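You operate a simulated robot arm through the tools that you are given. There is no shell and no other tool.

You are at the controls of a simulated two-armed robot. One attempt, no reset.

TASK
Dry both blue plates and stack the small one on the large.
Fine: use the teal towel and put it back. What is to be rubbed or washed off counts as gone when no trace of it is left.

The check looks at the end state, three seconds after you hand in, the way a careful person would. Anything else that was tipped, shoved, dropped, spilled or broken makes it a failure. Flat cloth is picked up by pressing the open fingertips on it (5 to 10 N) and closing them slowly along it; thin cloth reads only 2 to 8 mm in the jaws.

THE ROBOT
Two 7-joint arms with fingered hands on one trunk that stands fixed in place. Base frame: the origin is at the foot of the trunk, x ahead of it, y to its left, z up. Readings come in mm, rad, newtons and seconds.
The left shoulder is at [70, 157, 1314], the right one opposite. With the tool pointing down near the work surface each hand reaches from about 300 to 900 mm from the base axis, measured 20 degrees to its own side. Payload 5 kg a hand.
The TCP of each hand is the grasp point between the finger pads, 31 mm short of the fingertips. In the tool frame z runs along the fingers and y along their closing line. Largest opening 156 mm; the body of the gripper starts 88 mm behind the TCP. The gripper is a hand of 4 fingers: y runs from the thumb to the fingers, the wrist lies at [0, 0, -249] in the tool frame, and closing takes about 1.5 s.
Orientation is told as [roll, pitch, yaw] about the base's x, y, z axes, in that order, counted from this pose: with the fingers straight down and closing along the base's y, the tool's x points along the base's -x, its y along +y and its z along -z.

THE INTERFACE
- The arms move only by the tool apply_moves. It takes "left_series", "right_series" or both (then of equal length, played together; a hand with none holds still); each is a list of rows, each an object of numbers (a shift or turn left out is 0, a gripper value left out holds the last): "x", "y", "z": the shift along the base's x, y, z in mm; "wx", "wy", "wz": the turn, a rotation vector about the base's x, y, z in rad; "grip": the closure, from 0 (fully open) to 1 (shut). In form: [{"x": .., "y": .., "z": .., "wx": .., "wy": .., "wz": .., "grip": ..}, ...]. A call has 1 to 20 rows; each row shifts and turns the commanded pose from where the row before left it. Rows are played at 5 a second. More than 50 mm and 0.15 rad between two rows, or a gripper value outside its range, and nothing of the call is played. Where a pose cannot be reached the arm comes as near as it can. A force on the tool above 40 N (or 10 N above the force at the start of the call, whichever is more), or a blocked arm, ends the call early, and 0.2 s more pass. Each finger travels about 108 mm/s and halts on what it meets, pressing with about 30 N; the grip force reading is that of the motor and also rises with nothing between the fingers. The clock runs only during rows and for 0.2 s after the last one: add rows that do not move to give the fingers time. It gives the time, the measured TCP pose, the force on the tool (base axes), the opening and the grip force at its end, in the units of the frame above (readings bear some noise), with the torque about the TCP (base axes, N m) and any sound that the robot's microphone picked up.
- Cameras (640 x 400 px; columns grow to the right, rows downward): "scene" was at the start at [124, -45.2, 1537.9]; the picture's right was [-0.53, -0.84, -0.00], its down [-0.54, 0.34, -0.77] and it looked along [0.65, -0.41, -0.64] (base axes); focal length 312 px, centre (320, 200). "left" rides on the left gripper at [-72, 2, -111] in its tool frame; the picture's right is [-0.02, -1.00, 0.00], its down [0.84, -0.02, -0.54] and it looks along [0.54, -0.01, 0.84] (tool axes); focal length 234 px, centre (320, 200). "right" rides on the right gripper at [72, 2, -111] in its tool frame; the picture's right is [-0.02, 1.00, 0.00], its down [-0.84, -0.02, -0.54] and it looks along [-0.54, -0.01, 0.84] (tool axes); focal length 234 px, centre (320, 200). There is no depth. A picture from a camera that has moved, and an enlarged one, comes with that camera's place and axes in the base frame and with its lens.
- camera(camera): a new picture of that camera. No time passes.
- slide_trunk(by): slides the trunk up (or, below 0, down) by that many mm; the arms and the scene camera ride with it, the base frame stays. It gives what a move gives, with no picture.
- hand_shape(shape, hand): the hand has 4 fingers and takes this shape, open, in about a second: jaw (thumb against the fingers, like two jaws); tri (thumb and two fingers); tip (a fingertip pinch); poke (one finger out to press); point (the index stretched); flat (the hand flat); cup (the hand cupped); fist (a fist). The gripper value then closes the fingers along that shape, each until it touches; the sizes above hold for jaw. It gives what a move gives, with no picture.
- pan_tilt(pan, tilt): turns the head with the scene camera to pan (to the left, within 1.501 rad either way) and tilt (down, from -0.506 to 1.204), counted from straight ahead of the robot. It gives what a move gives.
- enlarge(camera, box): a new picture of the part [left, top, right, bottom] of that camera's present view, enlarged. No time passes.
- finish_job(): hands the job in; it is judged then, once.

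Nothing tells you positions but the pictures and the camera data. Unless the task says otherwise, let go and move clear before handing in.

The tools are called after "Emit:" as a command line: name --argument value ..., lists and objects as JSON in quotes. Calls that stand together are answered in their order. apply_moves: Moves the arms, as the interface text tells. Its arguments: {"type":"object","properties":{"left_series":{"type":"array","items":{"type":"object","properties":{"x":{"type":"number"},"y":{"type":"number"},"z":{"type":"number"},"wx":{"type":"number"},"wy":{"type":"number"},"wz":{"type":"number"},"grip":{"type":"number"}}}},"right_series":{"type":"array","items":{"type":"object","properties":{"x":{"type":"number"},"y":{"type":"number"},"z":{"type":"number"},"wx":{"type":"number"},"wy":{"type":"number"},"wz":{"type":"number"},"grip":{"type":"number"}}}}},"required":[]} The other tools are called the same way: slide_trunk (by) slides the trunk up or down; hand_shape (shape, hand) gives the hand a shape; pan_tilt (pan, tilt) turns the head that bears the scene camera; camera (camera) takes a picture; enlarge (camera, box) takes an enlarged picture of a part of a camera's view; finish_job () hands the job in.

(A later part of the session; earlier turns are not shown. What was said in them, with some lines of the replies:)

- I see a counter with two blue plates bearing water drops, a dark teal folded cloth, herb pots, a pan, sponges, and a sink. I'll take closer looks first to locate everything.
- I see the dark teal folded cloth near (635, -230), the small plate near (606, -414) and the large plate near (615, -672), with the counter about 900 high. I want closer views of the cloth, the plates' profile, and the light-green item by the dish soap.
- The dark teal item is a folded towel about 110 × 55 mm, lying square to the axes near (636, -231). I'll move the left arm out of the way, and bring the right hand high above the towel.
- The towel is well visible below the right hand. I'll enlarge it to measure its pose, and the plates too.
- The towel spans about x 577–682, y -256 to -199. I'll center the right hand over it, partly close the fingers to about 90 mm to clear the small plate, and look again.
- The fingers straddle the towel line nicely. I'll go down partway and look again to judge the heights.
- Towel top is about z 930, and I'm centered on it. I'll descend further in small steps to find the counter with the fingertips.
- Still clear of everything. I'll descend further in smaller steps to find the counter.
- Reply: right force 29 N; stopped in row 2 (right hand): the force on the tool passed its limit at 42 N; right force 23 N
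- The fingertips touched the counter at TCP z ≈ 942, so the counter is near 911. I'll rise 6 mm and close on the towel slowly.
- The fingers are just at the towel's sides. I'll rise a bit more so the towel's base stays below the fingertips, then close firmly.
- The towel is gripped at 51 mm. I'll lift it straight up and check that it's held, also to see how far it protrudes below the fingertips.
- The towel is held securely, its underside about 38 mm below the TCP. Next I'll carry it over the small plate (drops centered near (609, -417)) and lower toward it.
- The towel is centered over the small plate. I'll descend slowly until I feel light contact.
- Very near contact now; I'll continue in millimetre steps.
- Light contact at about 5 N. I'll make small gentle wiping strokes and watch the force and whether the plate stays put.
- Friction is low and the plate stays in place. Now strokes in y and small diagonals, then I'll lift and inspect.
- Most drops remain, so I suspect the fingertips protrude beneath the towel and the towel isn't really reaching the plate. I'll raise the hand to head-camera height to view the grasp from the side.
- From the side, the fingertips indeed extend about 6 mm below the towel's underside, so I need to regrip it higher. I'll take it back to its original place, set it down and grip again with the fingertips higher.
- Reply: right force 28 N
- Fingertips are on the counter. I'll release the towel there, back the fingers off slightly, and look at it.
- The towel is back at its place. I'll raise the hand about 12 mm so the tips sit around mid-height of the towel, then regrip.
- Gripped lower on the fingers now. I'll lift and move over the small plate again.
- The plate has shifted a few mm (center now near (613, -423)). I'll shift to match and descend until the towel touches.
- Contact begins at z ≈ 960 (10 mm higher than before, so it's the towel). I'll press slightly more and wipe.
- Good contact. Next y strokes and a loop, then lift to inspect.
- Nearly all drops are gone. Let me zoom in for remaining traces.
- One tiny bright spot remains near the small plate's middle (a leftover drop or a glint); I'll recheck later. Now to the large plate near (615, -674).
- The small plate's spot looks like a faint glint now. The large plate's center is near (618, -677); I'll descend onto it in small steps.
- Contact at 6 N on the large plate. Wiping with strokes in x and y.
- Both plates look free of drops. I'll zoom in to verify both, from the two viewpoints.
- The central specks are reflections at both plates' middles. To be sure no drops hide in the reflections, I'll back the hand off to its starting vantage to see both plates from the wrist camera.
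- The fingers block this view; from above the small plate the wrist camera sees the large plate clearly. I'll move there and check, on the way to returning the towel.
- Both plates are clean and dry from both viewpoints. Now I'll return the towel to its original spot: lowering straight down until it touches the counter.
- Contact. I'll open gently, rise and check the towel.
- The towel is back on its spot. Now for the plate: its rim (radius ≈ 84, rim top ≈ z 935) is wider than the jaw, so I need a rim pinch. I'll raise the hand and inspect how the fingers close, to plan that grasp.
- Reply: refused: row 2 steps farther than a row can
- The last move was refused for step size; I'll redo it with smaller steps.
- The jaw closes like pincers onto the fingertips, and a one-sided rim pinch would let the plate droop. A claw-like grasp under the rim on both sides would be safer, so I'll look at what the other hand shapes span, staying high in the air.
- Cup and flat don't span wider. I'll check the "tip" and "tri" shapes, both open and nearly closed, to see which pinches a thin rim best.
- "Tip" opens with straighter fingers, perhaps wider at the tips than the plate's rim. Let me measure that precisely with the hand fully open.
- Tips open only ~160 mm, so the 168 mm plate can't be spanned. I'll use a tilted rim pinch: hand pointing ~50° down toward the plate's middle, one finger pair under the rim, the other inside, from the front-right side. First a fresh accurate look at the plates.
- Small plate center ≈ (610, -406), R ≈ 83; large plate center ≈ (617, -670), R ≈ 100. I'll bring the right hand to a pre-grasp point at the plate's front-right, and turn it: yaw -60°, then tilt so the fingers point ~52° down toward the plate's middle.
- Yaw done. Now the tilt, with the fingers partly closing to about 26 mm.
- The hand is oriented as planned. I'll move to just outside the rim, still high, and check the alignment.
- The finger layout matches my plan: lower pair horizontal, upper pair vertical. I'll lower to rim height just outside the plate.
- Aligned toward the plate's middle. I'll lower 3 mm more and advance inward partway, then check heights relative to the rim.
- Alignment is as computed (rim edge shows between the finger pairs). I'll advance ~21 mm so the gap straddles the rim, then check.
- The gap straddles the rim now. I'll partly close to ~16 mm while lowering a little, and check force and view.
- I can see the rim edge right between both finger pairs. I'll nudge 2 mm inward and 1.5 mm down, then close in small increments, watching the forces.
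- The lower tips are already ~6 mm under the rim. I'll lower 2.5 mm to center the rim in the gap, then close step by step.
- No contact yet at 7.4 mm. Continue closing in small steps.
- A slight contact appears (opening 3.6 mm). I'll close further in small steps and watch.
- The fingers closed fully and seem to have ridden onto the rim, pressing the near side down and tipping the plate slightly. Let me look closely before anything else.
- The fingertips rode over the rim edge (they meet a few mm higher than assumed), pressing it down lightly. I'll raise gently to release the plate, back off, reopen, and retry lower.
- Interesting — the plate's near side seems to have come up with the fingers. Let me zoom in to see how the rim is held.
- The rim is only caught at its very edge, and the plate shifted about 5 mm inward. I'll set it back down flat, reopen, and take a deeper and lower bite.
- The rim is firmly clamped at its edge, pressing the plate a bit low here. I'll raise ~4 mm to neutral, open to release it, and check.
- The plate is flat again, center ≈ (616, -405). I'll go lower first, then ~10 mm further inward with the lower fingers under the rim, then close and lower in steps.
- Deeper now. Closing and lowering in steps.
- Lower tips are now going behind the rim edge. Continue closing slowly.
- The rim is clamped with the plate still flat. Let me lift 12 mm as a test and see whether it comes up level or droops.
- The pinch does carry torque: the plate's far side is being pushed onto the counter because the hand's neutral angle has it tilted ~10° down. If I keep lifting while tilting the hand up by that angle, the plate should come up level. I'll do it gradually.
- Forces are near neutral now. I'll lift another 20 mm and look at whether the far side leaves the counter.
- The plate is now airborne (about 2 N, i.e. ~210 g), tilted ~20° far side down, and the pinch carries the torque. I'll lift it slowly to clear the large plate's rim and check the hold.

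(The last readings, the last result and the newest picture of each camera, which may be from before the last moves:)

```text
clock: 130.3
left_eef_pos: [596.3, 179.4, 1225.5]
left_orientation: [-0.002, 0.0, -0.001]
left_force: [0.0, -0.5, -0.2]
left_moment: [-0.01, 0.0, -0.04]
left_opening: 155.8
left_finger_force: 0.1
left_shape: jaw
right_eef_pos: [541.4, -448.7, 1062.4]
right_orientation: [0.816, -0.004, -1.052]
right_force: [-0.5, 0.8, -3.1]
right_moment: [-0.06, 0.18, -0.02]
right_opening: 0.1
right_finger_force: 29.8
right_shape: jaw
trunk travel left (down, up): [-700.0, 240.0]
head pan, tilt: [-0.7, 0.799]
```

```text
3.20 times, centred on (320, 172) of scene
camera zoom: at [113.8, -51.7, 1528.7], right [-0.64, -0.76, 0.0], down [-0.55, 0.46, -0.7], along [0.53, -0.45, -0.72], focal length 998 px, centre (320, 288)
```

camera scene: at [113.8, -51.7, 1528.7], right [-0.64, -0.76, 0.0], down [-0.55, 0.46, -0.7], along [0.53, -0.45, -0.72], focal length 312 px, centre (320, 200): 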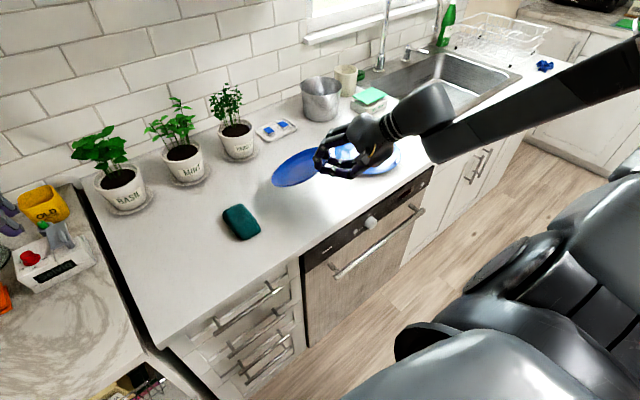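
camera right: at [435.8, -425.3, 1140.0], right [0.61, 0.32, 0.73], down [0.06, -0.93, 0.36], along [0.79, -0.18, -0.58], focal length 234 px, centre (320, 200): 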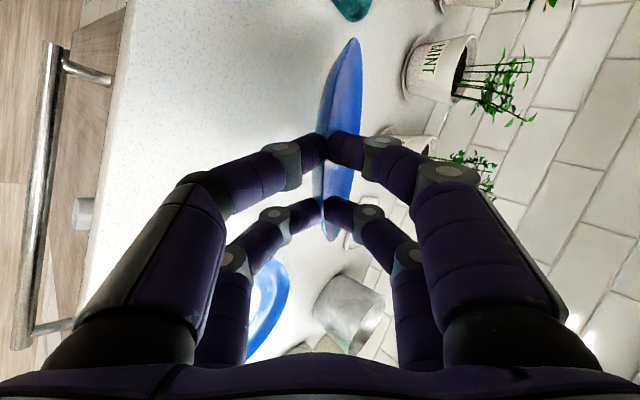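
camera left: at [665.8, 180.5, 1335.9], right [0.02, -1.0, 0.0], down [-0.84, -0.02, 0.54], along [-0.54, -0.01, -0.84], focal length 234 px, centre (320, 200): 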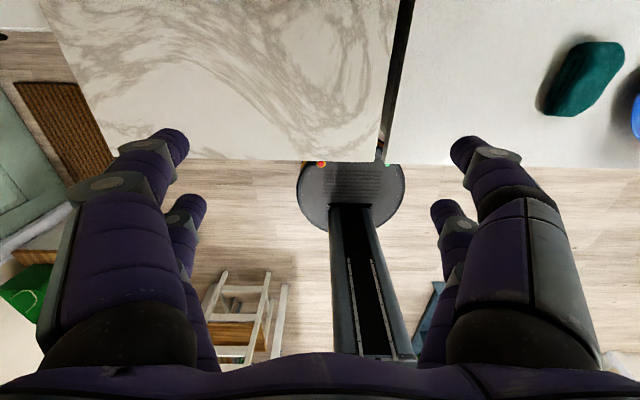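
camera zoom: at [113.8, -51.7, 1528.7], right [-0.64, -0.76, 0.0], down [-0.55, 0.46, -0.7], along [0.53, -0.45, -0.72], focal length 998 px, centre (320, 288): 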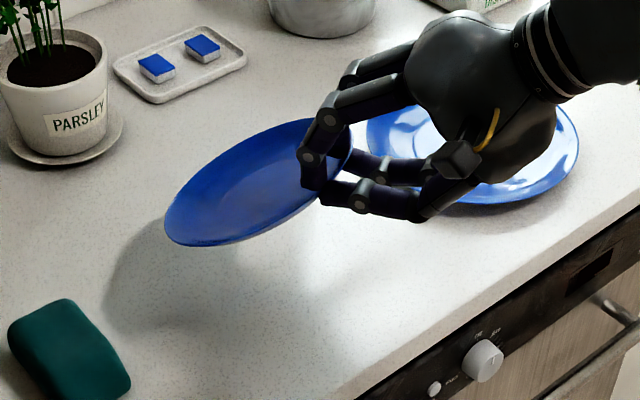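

Excellent: the plate is held firmly in the air, tilted about 25° with its far (back-left) side low. Next I'll carry it level over to above the large plate (center ≈ (616, -669)), slowly.

Emit:
apply_moves --right_series '[{"y": -8}, {"y": -14}, {"x": 0.5, "y": -20}, {"x": 0.5, "y": -22}, {"x": 0.5, "y": -22}, {"x": 0.5, "y": -22}, {"x": 0.5, "y": -22}, {"x": 0.5, "y": -22}, {"x": 0.5, "y": -22}, {"x": 0.5, "y": -22}, {"x": 0.5, "y": -22}, {"x": 0.5, "y": -20}, {"x": 0.5, "y": -14}, {"y": -8}, {}, {}]'

Emit:
camera --camera "scene"

Emit:
camera --camera "right"

Emit:
enlarge --camera "scene" --box '[310, 70, 470, 200]'

```text
clock: 133.7
left_eef_pos: [595.3, 179.6, 1226.6]
left_orientation: [-0.002, 0.0, 0.001]
left_force: [1.0, -0.5, -0.1]
left_moment: [-0.01, 0.0, 0.01]
left_opening: 155.6
left_finger_force: 0.0
left_shape: jaw
right_eef_pos: [545.0, -708.8, 1062.5]
right_orientation: [0.815, -0.004, -1.054]
right_force: [-0.9, -0.3, -2.3]
right_moment: [-0.11, 0.17, -0.01]
right_opening: 0.0
right_finger_force: 30.3
right_shape: jaw
trunk travel left (down, up): [-700.0, 240.0]
head pan, tilt: [-0.7, 0.799]
```

```text
taken
camera scene: at [113.8, -51.9, 1528.7], right [-0.64, -0.76, 0.0], down [-0.55, 0.46, -0.7], along [0.53, -0.45, -0.72], focal length 312 px, centre (320, 200)
```

scene: 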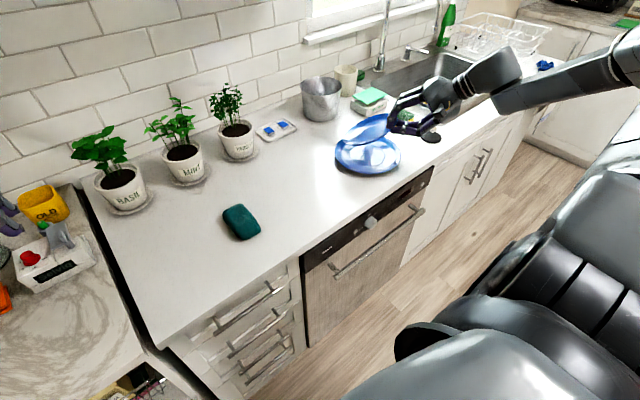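

```text
taken
camera right: at [440.9, -685.5, 1139.9], right [0.61, 0.32, 0.73], down [0.06, -0.93, 0.36], along [0.79, -0.18, -0.58], focal length 234 px, centre (320, 200)
```

right: 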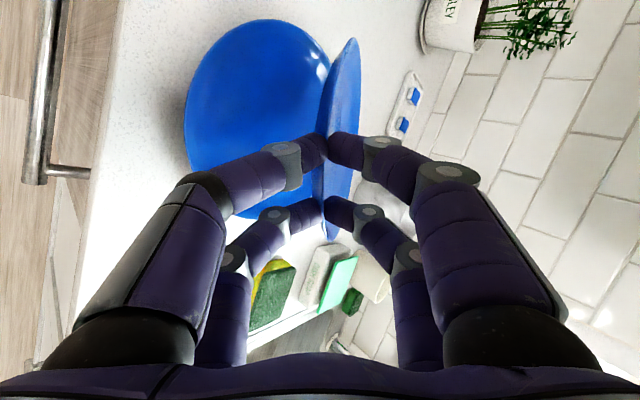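

```text
3.08 times, centred on (390, 135) of scene
camera zoom: at [113.8, -51.9, 1528.7], right [-0.64, -0.76, 0.0], down [-0.55, 0.46, -0.7], along [0.53, -0.45, -0.72], focal length 960 px, centre (105, 400)
```

zoom: 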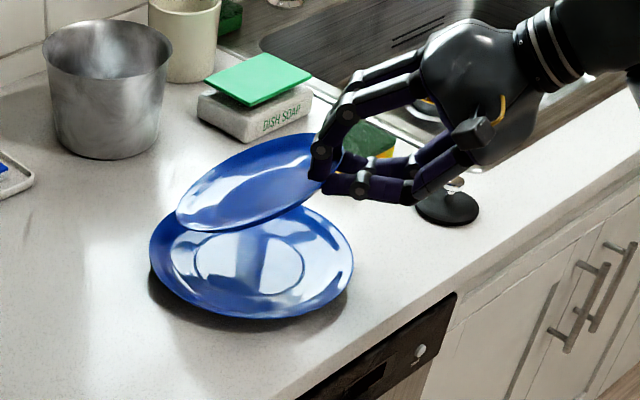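

The small plate hovers over the large one as planned. I'll lower it about 40 mm and check alignment.

Emit:
apply_moves --right_series '[{"z": -8}, {"z": -10}, {"z": -10}, {"z": -8}, {"z": -4}, {}, {}]'

Emit:
camera --camera "right"

Emit:
enlarge --camera "scene" --box '[320, 90, 450, 190]'

```text
clock: 135.3
left_eef_pos: [595.4, 179.1, 1226.1]
left_orientation: [0.001, 0.002, -0.001]
left_force: [-0.1, 0.5, 0.0]
left_moment: [0.04, 0.0, -0.02]
left_opening: 155.7
left_finger_force: 0.0
left_shape: jaw
right_eef_pos: [547.5, -709.2, 1022.9]
right_orientation: [0.815, -0.003, -1.054]
right_force: [-0.2, -0.3, -2.7]
right_moment: [-0.12, 0.19, 0.02]
right_opening: 0.0
right_finger_force: 29.3
right_shape: jaw
trunk travel left (down, up): [-700.0, 240.0]
head pan, tilt: [-0.7, 0.799]
```

```text
taken
camera right: at [441.3, -685.4, 1100.1], right [0.61, 0.32, 0.73], down [0.06, -0.93, 0.36], along [0.79, -0.18, -0.58], focal length 234 px, centre (320, 200)
```

right: 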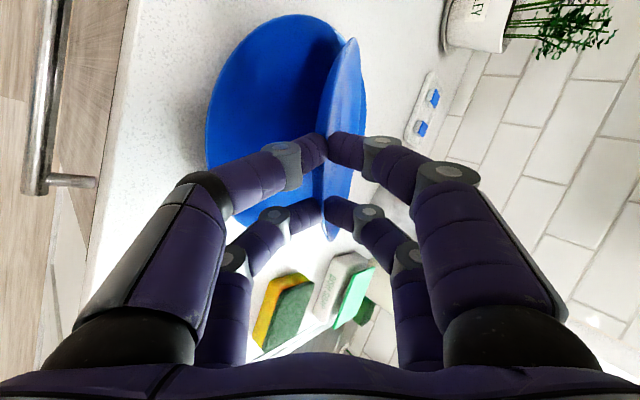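

```text
4.00 times, centred on (385, 140) of scene
camera zoom: at [113.8, -52.0, 1528.7], right [-0.64, -0.76, 0.0], down [-0.55, 0.46, -0.7], along [0.53, -0.45, -0.72], focal length 1247 px, centre (60, 440)
```

zoom: 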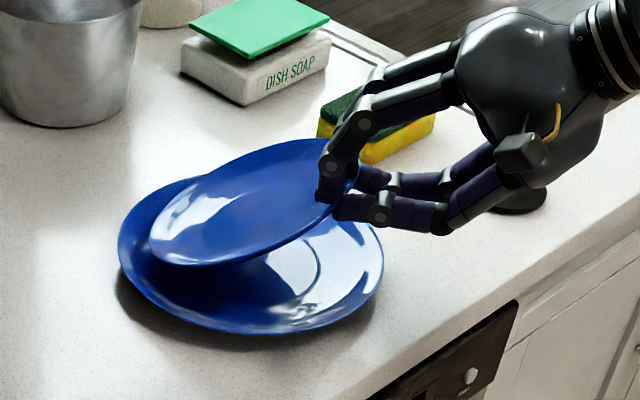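

Alignment looks right: the low side is above the inside of the large plate. Lowering in small steps until it touches.

Emit:
apply_moves --right_series '[{"z": -3}, {"z": -3}, {"z": -2}, {}]'

Emit:
apply_moves --right_series '[{"z": -3}, {"z": -2}, {}]'

Emit:
enlarge --camera "scene" --box '[320, 100, 450, 190]'

```text
clock: 136.3
left_eef_pos: [595.6, 179.2, 1226.6]
left_orientation: [-0.001, 0.001, 0.002]
left_force: [-0.1, 0.5, -0.8]
left_moment: [0.01, 0.01, 0.0]
left_opening: 155.8
left_finger_force: 0.1
left_shape: jaw
right_eef_pos: [546.5, -709.7, 1015.2]
right_orientation: [0.815, -0.004, -1.051]
right_force: [0.0, -0.5, -3.5]
right_moment: [-0.06, 0.19, 0.04]
right_opening: 0.1
right_finger_force: 29.5
right_shape: jaw
trunk travel left (down, up): [-700.0, 240.0]
head pan, tilt: [-0.7, 0.799]
```

```text
clock: 137.1
left_eef_pos: [595.2, 178.5, 1225.2]
left_orientation: [0.0, 0.001, -0.001]
left_force: [0.3, 0.3, 0.5]
left_moment: [-0.01, -0.01, -0.01]
left_opening: 156.2
left_finger_force: 0.0
left_shape: jaw
right_eef_pos: [545.9, -707.9, 1010.8]
right_orientation: [0.814, -0.004, -1.051]
right_force: [0.2, 0.0, -2.3]
right_moment: [-0.08, 0.16, -0.01]
right_opening: 0.0
right_finger_force: 29.8
right_shape: jaw
trunk travel left (down, up): [-700.0, 240.0]
head pan, tilt: [-0.7, 0.799]
```

```text
4.44 times, centred on (385, 145) of scene
camera zoom: at [113.8, -51.8, 1528.7], right [-0.64, -0.76, 0.0], down [-0.55, 0.46, -0.7], along [0.53, -0.45, -0.72], focal length 1386 px, centre (31, 444)
```

zoom: 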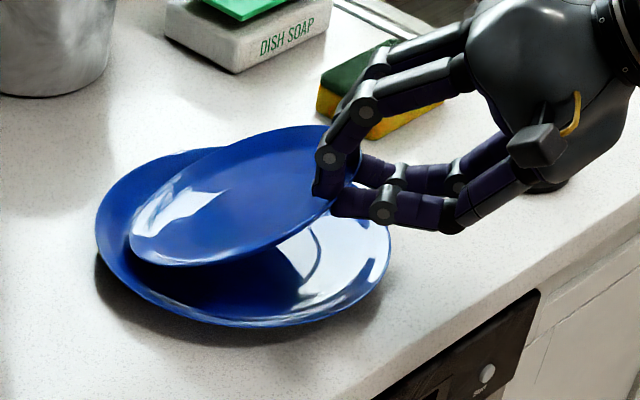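

Emit:
apply_moves --right_series '[{"z": -3}, {"z": -2}, {}]'

Emit:
apply_moves --right_series '[{"z": -3}, {"z": -2}, {}]'

Emit:
apply_moves --right_series '[{"z": -3}, {"z": -2}, {}]'

```text
clock: 137.9
left_eef_pos: [595.2, 179.3, 1224.8]
left_orientation: [0.002, -0.001, 0.0]
left_force: [-0.4, 0.3, -0.9]
left_moment: [0.01, -0.02, -0.01]
left_opening: 155.9
left_finger_force: 0.1
left_shape: jaw
right_eef_pos: [545.7, -708.4, 1006.1]
right_orientation: [0.816, -0.003, -1.053]
right_force: [-1.5, -0.2, -0.3]
right_moment: [0.0, 0.05, -0.06]
right_opening: 0.0
right_finger_force: 30.3
right_shape: jaw
trunk travel left (down, up): [-700.0, 240.0]
head pan, tilt: [-0.7, 0.799]
```

```text
clock: 138.7
left_eef_pos: [594.3, 179.0, 1225.8]
left_orientation: [-0.002, -0.002, 0.0]
left_force: [-0.3, -0.2, 0.1]
left_moment: [-0.01, 0.02, -0.01]
left_opening: 156.2
left_finger_force: 0.0
left_shape: jaw
right_eef_pos: [545.9, -708.1, 1000.2]
right_orientation: [0.815, -0.002, -1.053]
right_force: [-1.4, -0.8, -0.1]
right_moment: [0.05, 0.04, 0.01]
right_opening: 0.1
right_finger_force: 30.3
right_shape: jaw
trunk travel left (down, up): [-700.0, 240.0]
head pan, tilt: [-0.7, 0.799]
```

```text
clock: 139.5
left_eef_pos: [595.2, 180.0, 1227.4]
left_orientation: [-0.001, -0.001, 0.0]
left_force: [-1.2, 0.1, -1.1]
left_moment: [-0.01, 0.01, -0.01]
left_opening: 155.8
left_finger_force: 0.1
left_shape: jaw
right_eef_pos: [544.7, -709.1, 995.9]
right_orientation: [0.814, -0.005, -1.052]
right_force: [-3.3, -0.9, -1.0]
right_moment: [0.1, -0.06, 0.08]
right_opening: 0.2
right_finger_force: 30.3
right_shape: jaw
trunk travel left (down, up): [-700.0, 240.0]
head pan, tilt: [-0.7, 0.799]
```

Contact: the low rim now rests in the large plate and pushes back slightly. I'll look, then continue lowering along an arc (backing off toward the front-right as it flattens).

Emit:
apply_moves --right_series '[{"x": -2.2, "y": -1.3}, {"x": -2.2, "y": -1.3}, {}]'

Emit:
enlarge --camera "scene" --box '[320, 100, 450, 190]'

Emit:
camera --camera "right"

```text
clock: 140.3
left_eef_pos: [595.8, 179.3, 1225.7]
left_orientation: [0.0, 0.0, 0.0]
left_force: [-0.1, -0.4, -0.3]
left_moment: [0.0, 0.06, 0.01]
left_opening: 155.8
left_finger_force: 0.0
left_shape: jaw
right_eef_pos: [541.2, -710.4, 995.5]
right_orientation: [0.814, -0.004, -1.054]
right_force: [-0.2, -0.2, -1.5]
right_moment: [0.0, -0.01, -0.03]
right_opening: 0.0
right_finger_force: 30.4
right_shape: jaw
trunk travel left (down, up): [-700.0, 240.0]
head pan, tilt: [-0.7, 0.799]
```

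```text
4.44 times, centred on (385, 145) of scene
camera zoom: at [113.7, -51.8, 1528.7], right [-0.64, -0.76, 0.0], down [-0.55, 0.46, -0.7], along [0.53, -0.45, -0.72], focal length 1386 px, centre (31, 444)
```

zoom: 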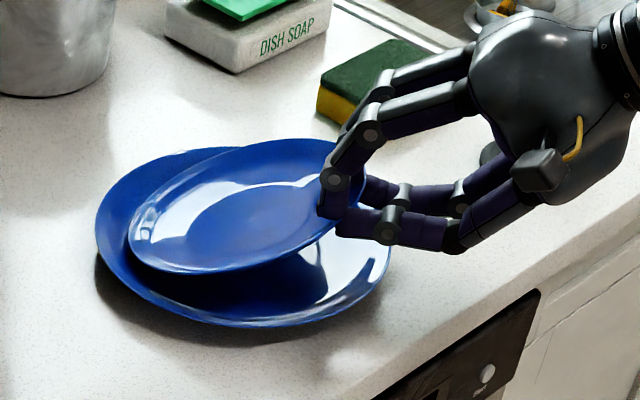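

```text
taken
camera right: at [436.6, -688.0, 1072.3], right [0.61, 0.32, 0.73], down [0.06, -0.93, 0.36], along [0.79, -0.18, -0.58], focal length 234 px, centre (320, 200)
```

right: 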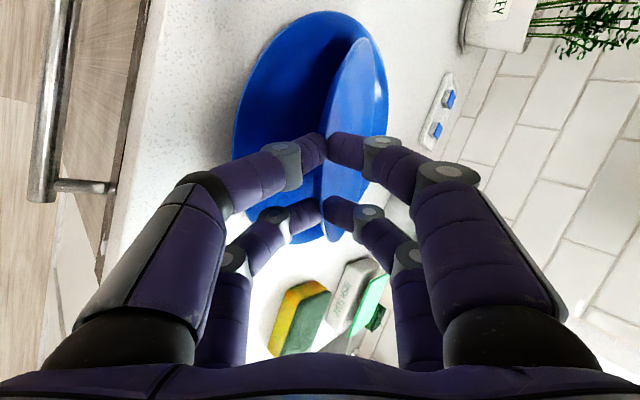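

Good: forces relaxed and the rim sits inside the large plate. Now I'll lower the near side gradually while steepening the hand so the lower fingers will clear the large plate's rim.

Emit:
apply_moves --right_series '[{"x": -0.5, "y": -0.3, "z": -3, "wx": -0.0217, "wy": 0.0375}, {"x": -0.5, "y": -0.3, "z": -3, "wx": -0.0217, "wy": 0.0375}, {"x": -0.5, "y": -0.3, "z": -3, "wx": -0.0217, "wy": 0.0375}, {}, {}]'

Emit:
enlarge --camera "scene" --box '[320, 100, 450, 190]'

Emit:
enlarge --camera "right" --box '[200, 60, 440, 260]'

```text
clock: 141.5
left_eef_pos: [595.4, 178.9, 1225.2]
left_orientation: [0.0, 0.001, 0.001]
left_force: [-0.2, 0.8, 0.2]
left_moment: [0.01, 0.02, 0.02]
left_opening: 156.1
left_finger_force: 0.1
left_shape: jaw
right_eef_pos: [539.7, -711.4, 986.8]
right_orientation: [0.683, -0.006, -1.052]
right_force: [-1.4, -0.6, 0.5]
right_moment: [0.17, -0.15, 0.08]
right_opening: 0.0
right_finger_force: 29.8
right_shape: jaw
trunk travel left (down, up): [-700.0, 240.0]
head pan, tilt: [-0.7, 0.799]
```

```text
4.44 times, centred on (385, 145) of scene
camera zoom: at [113.2, -51.7, 1528.8], right [-0.64, -0.76, 0.0], down [-0.55, 0.46, -0.7], along [0.53, -0.45, -0.72], focal length 1386 px, centre (31, 444)
```

zoom: 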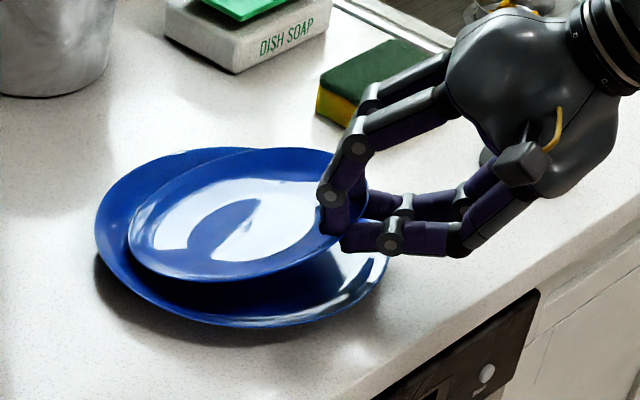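

```text
2.00 times, centred on (320, 160) of right
camera zoom: at [443.9, -683.5, 1073.0], right [0.68, 0.37, 0.63], down [0.1, -0.91, 0.41], along [0.72, -0.22, -0.66], focal length 468 px, centre (320, 280)
```

zoom: 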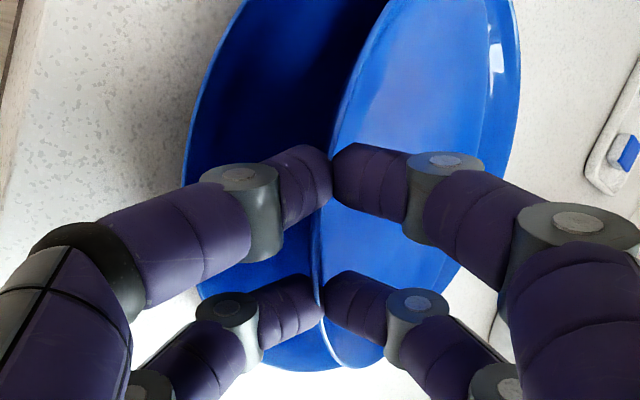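

Going smoothly; the plate is flattening inside the large one. Continue the same motion.

Emit:
apply_moves --right_series '[{"x": -0.6, "y": -0.4, "z": -3.5, "wx": -0.0217, "wy": 0.0375}, {"x": -0.6, "y": -0.4, "z": -3.5, "wx": -0.0217, "wy": 0.0375}, {"x": -0.6, "y": -0.4, "z": -3, "wx": -0.0217, "wy": 0.0375}, {}, {}]'

Emit:
enlarge --camera "scene" --box '[320, 100, 450, 190]'

Emit:
enlarge --camera "right" --box '[200, 60, 440, 260]'

```text
clock: 142.7
left_eef_pos: [593.2, 181.1, 1225.3]
left_orientation: [-0.001, 0.0, 0.001]
left_force: [-0.7, 0.3, 0.0]
left_moment: [-0.02, -0.01, 0.03]
left_opening: 155.7
left_finger_force: 0.0
left_shape: jaw
right_eef_pos: [537.7, -712.9, 978.9]
right_orientation: [0.555, -0.005, -1.05]
right_force: [-1.8, 0.6, 5.7]
right_moment: [0.42, -0.75, 0.06]
right_opening: 0.3
right_finger_force: 30.3
right_shape: jaw
trunk travel left (down, up): [-700.0, 240.0]
head pan, tilt: [-0.7, 0.799]
```

```text
4.44 times, centred on (385, 145) of scene
camera zoom: at [112.6, -50.7, 1528.9], right [-0.64, -0.76, 0.0], down [-0.55, 0.46, -0.7], along [0.53, -0.45, -0.72], focal length 1386 px, centre (31, 444)
```

zoom: 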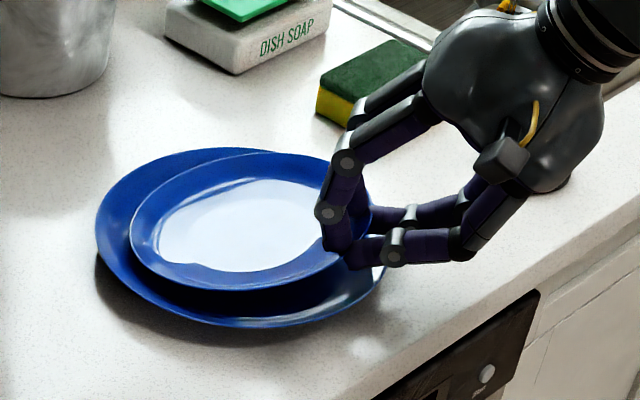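

```text
2.00 times, centred on (320, 160) of right
camera zoom: at [452.1, -678.2, 1072.2], right [0.75, 0.4, 0.53], down [0.15, -0.88, 0.46], along [0.65, -0.26, -0.72], focal length 468 px, centre (320, 280)
```

zoom: 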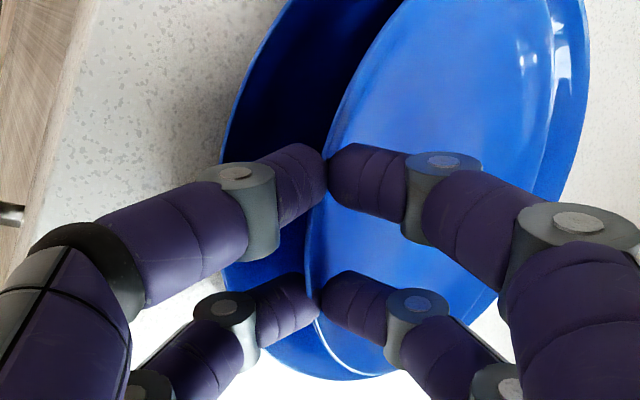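

Nearly flat now. I'll lower a few more millimetres in small steps, watching forces so that the lower fingers just reach the large plate's rim.

Emit:
apply_moves --right_series '[{"x": -0.4, "y": -0.2, "z": -2, "wx": -0.015, "wy": 0.026}, {"x": -0.4, "y": -0.2, "z": -2, "wx": -0.015, "wy": 0.026}, {}, {}]'

Emit:
enlarge --camera "scene" --box '[320, 100, 450, 190]'

Emit:
enlarge --camera "right" --box '[200, 60, 440, 260]'

```text
clock: 143.7
left_eef_pos: [595.8, 180.7, 1226.3]
left_orientation: [0.0, 0.0, 0.0]
left_force: [0.8, -0.6, -0.3]
left_moment: [-0.01, -0.01, 0.01]
left_opening: 155.7
left_finger_force: 0.1
left_shape: jaw
right_eef_pos: [537.2, -712.0, 973.7]
right_orientation: [0.495, -0.006, -1.051]
right_force: [0.9, 0.3, 7.8]
right_moment: [0.53, -1.1, 0.08]
right_opening: 0.1
right_finger_force: 30.2
right_shape: jaw
trunk travel left (down, up): [-700.0, 240.0]
head pan, tilt: [-0.7, 0.799]
```

```text
4.44 times, centred on (385, 145) of scene
camera zoom: at [112.7, -50.3, 1528.9], right [-0.64, -0.76, 0.0], down [-0.55, 0.46, -0.7], along [0.53, -0.45, -0.72], focal length 1386 px, centre (31, 444)
```

zoom: 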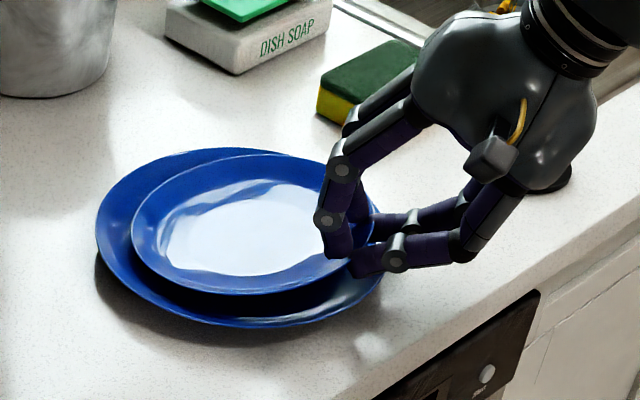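

```text
2.00 times, centred on (320, 160) of right
camera zoom: at [456.6, -675.4, 1071.5], right [0.77, 0.42, 0.48], down [0.17, -0.86, 0.47], along [0.61, -0.28, -0.74], focal length 468 px, centre (320, 280)
```

zoom: 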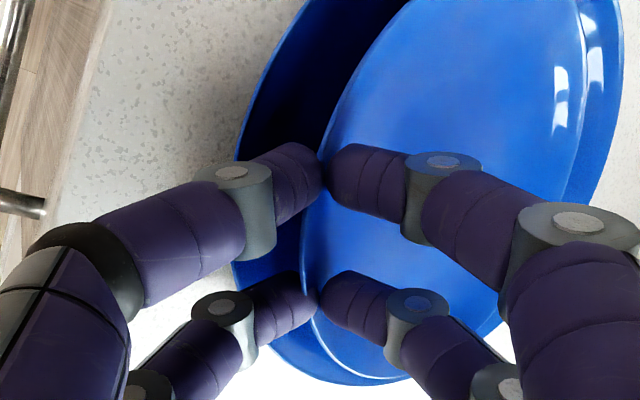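

The plate is almost flat, ~15 mm above its rest on this side. One more small lowering, then I'll open slowly so the lower fingers slide out from under the rim.

Emit:
apply_moves --right_series '[{"z": -1.5}, {"z": -1.5}, {}]'

Emit:
enlarge --camera "scene" --box '[370, 120, 430, 165]'

```text
clock: 144.5
left_eef_pos: [595.8, 180.8, 1226.7]
left_orientation: [-0.002, -0.002, 0.0]
left_force: [0.1, 0.3, 0.4]
left_moment: [-0.06, -0.01, 0.02]
left_opening: 156.0
left_finger_force: 0.1
left_shape: jaw
right_eef_pos: [536.9, -712.3, 972.2]
right_orientation: [0.495, -0.008, -1.051]
right_force: [-0.6, 0.7, 8.8]
right_moment: [0.49, -1.09, 0.06]
right_opening: 0.0
right_finger_force: 29.8
right_shape: jaw
trunk travel left (down, up): [-700.0, 240.0]
head pan, tilt: [-0.7, 0.799]
```

```text
8.89 times, centred on (400, 142) of scene
camera zoom: at [112.1, -50.3, 1528.9], right [-0.64, -0.76, 0.0], down [-0.55, 0.46, -0.7], along [0.53, -0.45, -0.72], focal length 2772 px, centre (-391, 711)
```

zoom: 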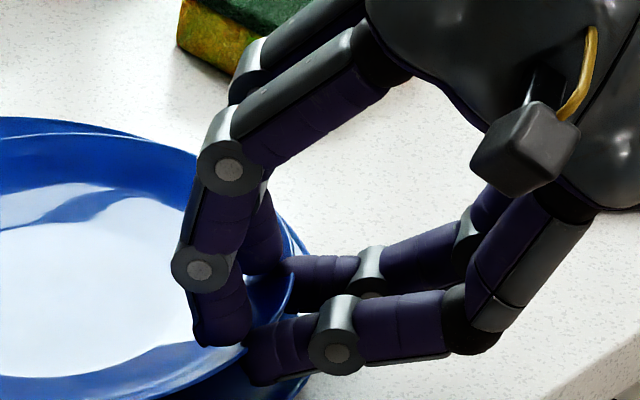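

Now a slow release: open a little at a time.

Emit:
apply_moves --right_series '[{"grip": 0.985}, {"grip": 0.97}, {"grip": 0.955}, {}, {}]'

Emit:
enlarge --camera "scene" --box '[320, 100, 450, 190]'

Emit:
enlarge --camera "right" --box '[200, 60, 440, 260]'

```text
clock: 145.7
left_eef_pos: [596.4, 178.9, 1225.5]
left_orientation: [0.001, 0.0, -0.001]
left_force: [0.0, 0.5, 0.5]
left_moment: [0.05, 0.01, -0.03]
left_opening: 156.1
left_finger_force: 0.0
left_shape: jaw
right_eef_pos: [537.4, -713.9, 969.8]
right_orientation: [0.494, -0.003, -1.05]
right_force: [0.7, -0.1, -1.1]
right_moment: [0.01, -0.02, 0.0]
right_opening: 7.1
right_finger_force: 0.0
right_shape: jaw
trunk travel left (down, up): [-700.0, 240.0]
head pan, tilt: [-0.7, 0.799]
```

```text
4.44 times, centred on (385, 145) of scene
camera zoom: at [113.8, -51.9, 1528.7], right [-0.64, -0.76, 0.0], down [-0.55, 0.46, -0.7], along [0.53, -0.45, -0.72], focal length 1386 px, centre (31, 444)
```

zoom: 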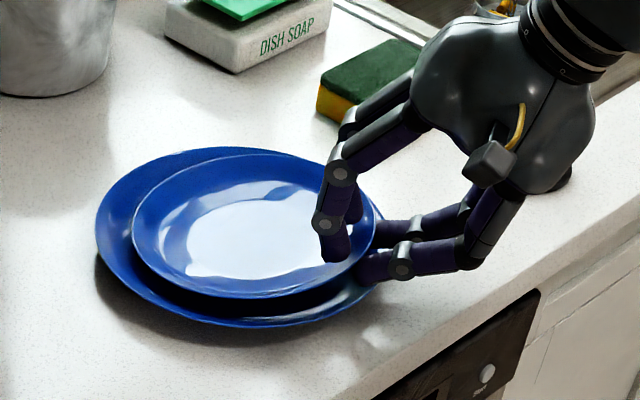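

```text
2.00 times, centred on (320, 160) of right
camera zoom: at [457.2, -676.5, 1067.1], right [0.77, 0.42, 0.47], down [0.18, -0.86, 0.47], along [0.61, -0.28, -0.74], focal length 468 px, centre (320, 280)
```

zoom: 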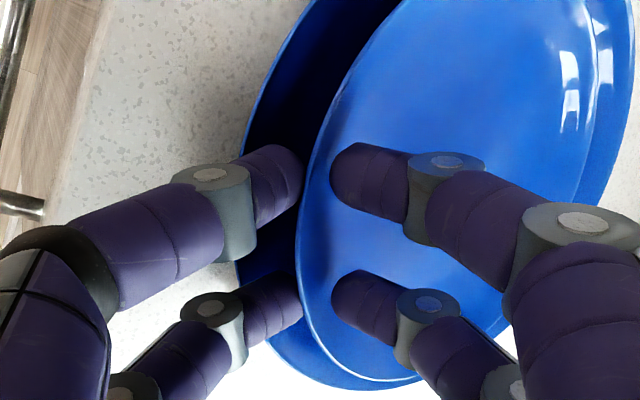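

The plate now rests loosely on the lower fingertips. I'll keep opening while raising slightly, so the lower fingers slide straight outward without pressing on the large plate.

Emit:
apply_moves --right_series '[{"z": 1, "grip": 0.93}, {"z": 1, "grip": 0.905}, {}, {}]'

Emit:
enlarge --camera "right" --box '[200, 60, 440, 260]'

Emit:
apply_moves --right_series '[{"z": 1.5, "grip": 0.88}, {"z": 1.5, "grip": 0.85}, {"z": 1.5, "grip": 0.82}, {}, {}]'

Emit:
enlarge --camera "right" --box '[200, 60, 440, 260]'

Emit:
enlarge --camera "scene" --box '[320, 100, 450, 190]'

```text
clock: 146.7
left_eef_pos: [594.1, 179.2, 1226.3]
left_orientation: [0.0, 0.0, 0.0]
left_force: [0.6, -0.3, 0.4]
left_moment: [0.04, 0.03, -0.02]
left_opening: 156.0
left_finger_force: 0.1
left_shape: jaw
right_eef_pos: [537.5, -712.7, 971.4]
right_orientation: [0.496, -0.006, -1.051]
right_force: [0.6, -0.5, -0.9]
right_moment: [0.01, 0.0, 0.01]
right_opening: 14.6
right_finger_force: 0.0
right_shape: jaw
trunk travel left (down, up): [-700.0, 240.0]
head pan, tilt: [-0.7, 0.799]
```

```text
2.00 times, centred on (320, 160) of right
camera zoom: at [457.0, -676.4, 1069.2], right [0.77, 0.42, 0.47], down [0.18, -0.86, 0.47], along [0.61, -0.28, -0.74], focal length 468 px, centre (320, 280)
```

zoom: 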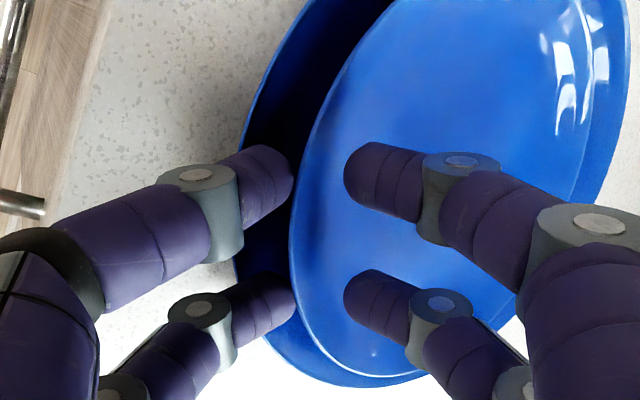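

```text
clock: 147.9
left_eef_pos: [594.4, 180.0, 1225.7]
left_orientation: [-0.001, 0.0, 0.0]
left_force: [0.8, -0.3, -0.3]
left_moment: [-0.02, 0.02, 0.0]
left_opening: 156.1
left_finger_force: 0.0
left_shape: jaw
right_eef_pos: [536.8, -712.8, 976.1]
right_orientation: [0.496, -0.004, -1.05]
right_force: [-1.2, -0.1, -0.5]
right_moment: [-0.03, -0.03, -0.02]
right_opening: 27.6
right_finger_force: 0.0
right_shape: jaw
trunk travel left (down, up): [-700.0, 240.0]
head pan, tilt: [-0.7, 0.799]
```

```text
2.00 times, centred on (320, 160) of right
camera zoom: at [456.9, -676.1, 1074.0], right [0.77, 0.42, 0.48], down [0.18, -0.86, 0.47], along [0.61, -0.28, -0.74], focal length 468 px, centre (320, 280)
```

zoom: 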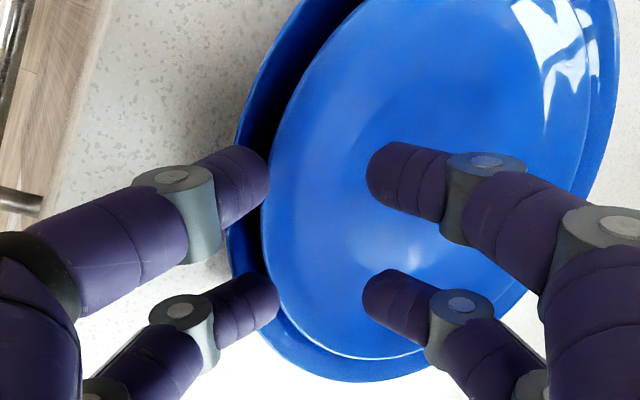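

```text
4.44 times, centred on (385, 145) of scene
camera zoom: at [113.5, -51.6, 1528.7], right [-0.64, -0.76, 0.0], down [-0.55, 0.46, -0.7], along [0.53, -0.45, -0.72], focal length 1386 px, centre (31, 444)
```

zoom: 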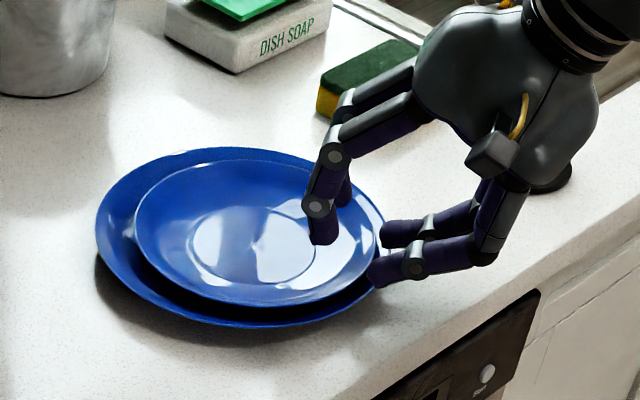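

The small plate has settled flat onto the large one. I'll open a little wider to be clear of the rim and then rise straight up.

Emit:
apply_moves --right_series '[{"x": -1, "y": -0.6, "z": 1.5, "grip": 0.78}, {"x": -1, "y": -0.6, "z": 1.5, "grip": 0.74}, {}, {}]'

Emit:
enlarge --camera "right" --box '[200, 60, 440, 260]'

Emit:
enlarge --camera "scene" --box '[320, 100, 450, 190]'

```text
clock: 148.9
left_eef_pos: [594.8, 180.8, 1225.8]
left_orientation: [0.001, -0.001, 0.0]
left_force: [-0.4, 1.2, 0.4]
left_moment: [0.01, -0.04, 0.01]
left_opening: 155.9
left_finger_force: 0.1
left_shape: jaw
right_eef_pos: [535.2, -713.5, 977.9]
right_orientation: [0.496, -0.006, -1.05]
right_force: [0.6, -0.1, 0.3]
right_moment: [-0.03, 0.01, 0.0]
right_opening: 40.0
right_finger_force: 0.0
right_shape: jaw
trunk travel left (down, up): [-700.0, 240.0]
head pan, tilt: [-0.7, 0.799]
```

```text
2.00 times, centred on (320, 160) of right
camera zoom: at [454.7, -677.1, 1076.9], right [0.77, 0.42, 0.48], down [0.18, -0.86, 0.47], along [0.61, -0.28, -0.74], focal length 468 px, centre (320, 280)
```

zoom: 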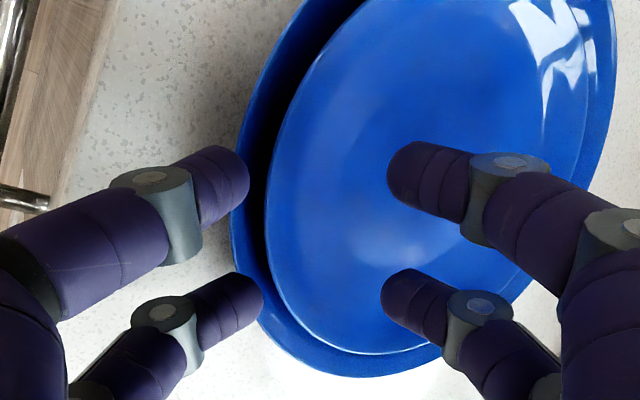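

```text
4.44 times, centred on (385, 145) of scene
camera zoom: at [113.5, -51.6, 1528.7], right [-0.64, -0.76, 0.0], down [-0.55, 0.46, -0.7], along [0.53, -0.45, -0.72], focal length 1386 px, centre (31, 444)
```

zoom: 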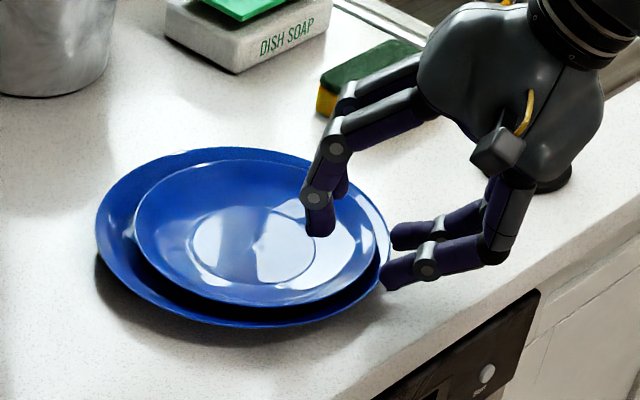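

All fingers are clear of both rims. Rising straight up now, then I'll inspect the stack.

Emit:
apply_moves --right_series '[{"z": 4}, {"z": 8}, {"z": 15}, {"z": 25}, {"z": 35}, {"z": 40}, {"x": -20, "y": -10, "z": 30}, {"x": -30, "y": 0, "z": 20}, {"x": -40}, {"x": -40}, {}]'

Emit:
camera --camera "scene"

Emit:
enlarge --camera "scene" --box '[320, 110, 430, 190]'

Emit:
camera --camera "right"

```text
clock: 151.3
left_eef_pos: [596.3, 179.1, 1225.8]
left_orientation: [0.0, 0.002, 0.0]
left_force: [0.0, -0.2, 0.3]
left_moment: [-0.02, -0.01, 0.01]
left_opening: 155.6
left_finger_force: 0.0
left_shape: jaw
right_eef_pos: [406.8, -723.8, 1155.6]
right_orientation: [0.495, -0.004, -1.051]
right_force: [0.6, 0.3, -0.3]
right_moment: [0.01, 0.01, 0.01]
right_opening: 40.1
right_finger_force: 0.0
right_shape: jaw
trunk travel left (down, up): [-700.0, 240.0]
head pan, tilt: [-0.7, 0.799]
```

```text
taken
camera scene: at [114.6, -51.6, 1528.6], right [-0.64, -0.76, 0.0], down [-0.55, 0.46, -0.7], along [0.53, -0.45, -0.72], focal length 312 px, centre (320, 200)
```

scene: 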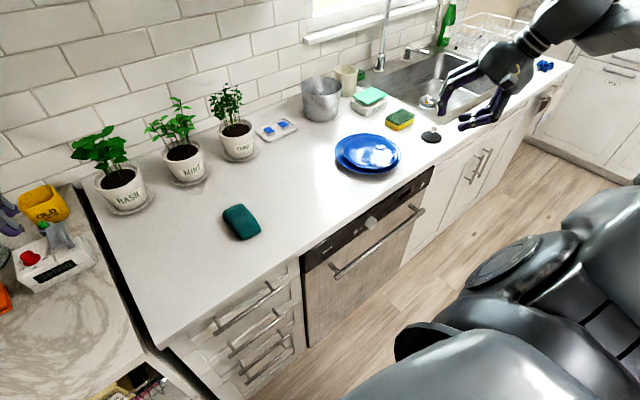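

```text
5.00 times, centred on (375, 150) of scene
camera zoom: at [114.6, -51.6, 1528.6], right [-0.64, -0.76, 0.0], down [-0.55, 0.46, -0.7], along [0.53, -0.45, -0.72], focal length 1559 px, centre (45, 450)
```

zoom: 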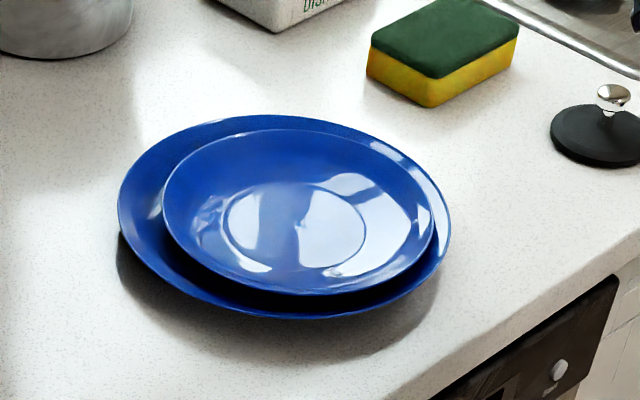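

```text
taken
camera right: at [326.4, -687.0, 1254.1], right [0.77, 0.42, 0.47], down [0.18, -0.86, 0.47], along [0.61, -0.28, -0.74], focal length 234 px, centre (320, 200)
```

right: 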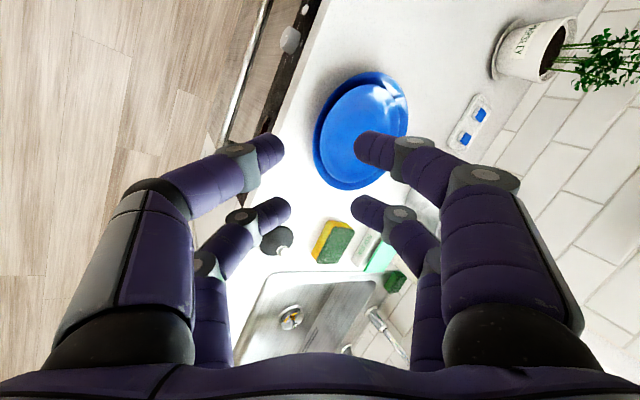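

The small plate sits flat inside the large one. I'll return the head to its original view to compare the whole scene — towel, other items — with the start, and recheck dryness.

Emit:
pan_tilt --pan -0.564 --tilt 0.689

Emit:
camera --camera "scene"

Emit:
enlarge --camera "scene" --box '[240, 215, 310, 285]'

Emit:
enlarge --camera "scene" --box '[365, 165, 445, 225]'

Emit:
enlarge --camera "right" --box '[300, 60, 420, 200]'

```text
clock: 152.0
left_eef_pos: [595.0, 179.7, 1225.5]
left_orientation: [0.0, 0.0, -0.001]
left_force: [-0.1, 0.4, 1.1]
left_moment: [0.02, 0.01, 0.01]
left_opening: 155.8
left_finger_force: 0.1
left_shape: jaw
right_eef_pos: [405.6, -724.1, 1156.6]
right_orientation: [0.496, -0.005, -1.051]
right_force: [-0.2, 1.1, -0.3]
right_moment: [0.03, -0.01, -0.02]
right_opening: 40.4
right_finger_force: 0.0
right_shape: jaw
trunk travel left (down, up): [-700.0, 240.0]
head pan, tilt: [-0.564, 0.689]
```

```text
taken
camera scene: at [124.4, -45.3, 1537.8], right [-0.54, -0.84, 0.0], down [-0.54, 0.34, -0.77], along [0.65, -0.41, -0.64], focal length 312 px, centre (320, 200)
```

scene: 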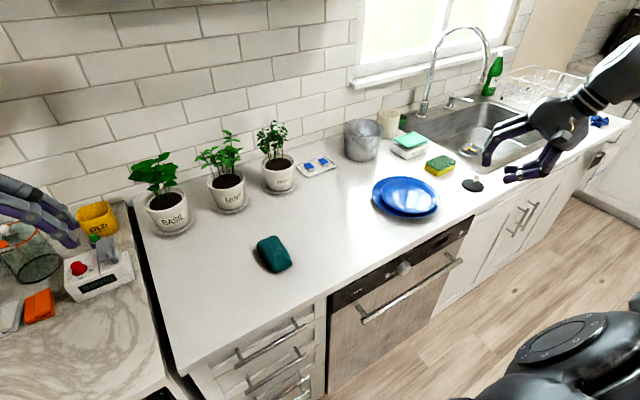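

```text
5.71 times, centred on (275, 250) of scene
camera zoom: at [124.4, -45.3, 1537.8], right [-0.54, -0.84, 0.0], down [-0.54, 0.34, -0.77], along [0.65, -0.41, -0.64], focal length 1782 px, centre (577, -86)
```

zoom: 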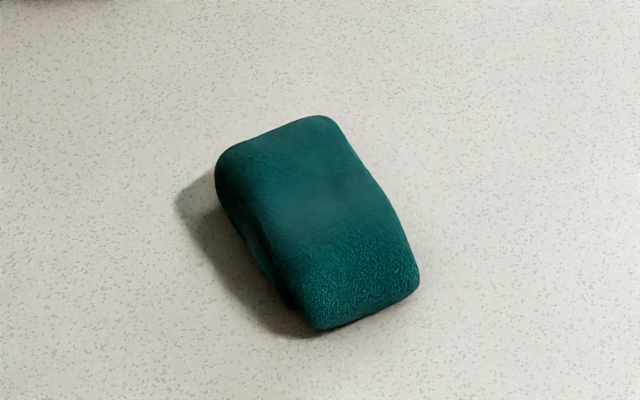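

```text
6.67 times, centred on (405, 195) of scene
camera zoom: at [124.4, -45.3, 1537.8], right [-0.54, -0.84, 0.0], down [-0.54, 0.34, -0.77], along [0.65, -0.41, -0.64], focal length 2079 px, centre (-247, 233)
```

zoom: 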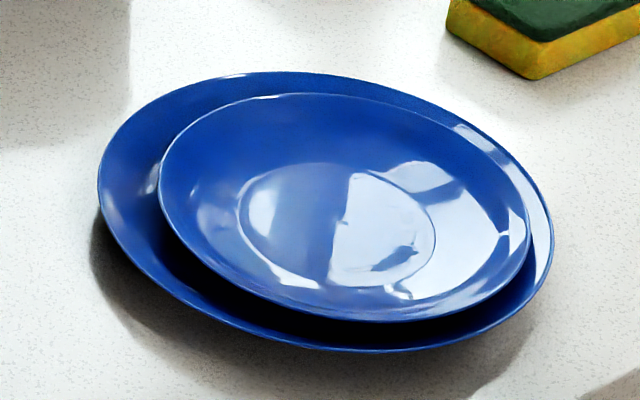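

```text
2.86 times, centred on (360, 130) of right
camera zoom: at [326.2, -687.1, 1254.2], right [0.77, 0.42, 0.47], down [0.18, -0.86, 0.47], along [0.61, -0.28, -0.74], focal length 669 px, centre (206, 400)
```

zoom: 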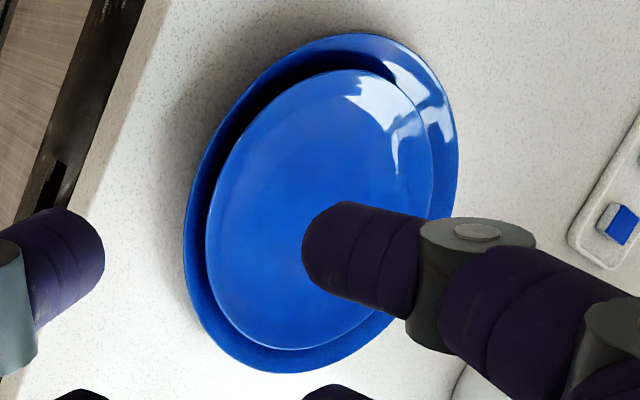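

Everything checks out: both plates are free of drops, and the small plate sits flat in the large one. The towel is back in its original place, nothing else has moved, and both hands are empty and clear. I'll hand the job in.

Emit:
finish_job

```text
The job is handed in.
```

I dried both blue plates with the teal towel, stacked the small one on the large one, and put the towel back in its place. The job is handed in.

- **Plates:** no drops showed on either plate from the head or wrist camera. The small plate sits flat inside the large one, about 7 mm off center.
- **Towel:** it lies within a few millimetres of where it started.
- **Plate movement:** wiping and gripping shifted the small plate by up to about 20 mm before I lifted it, and the large one by a few millimetres. My first pinch on the small plate's rim slipped to the edge and tilted the plate briefly, so I set it down and gripped again. When I released it onto the large plate, the near side dropped a few millimetres.
- **Everything else:** the pots, tray, pan, sponges and drain stopper looked unmoved when I compared them with the starting view. Both hands are empty and clear.
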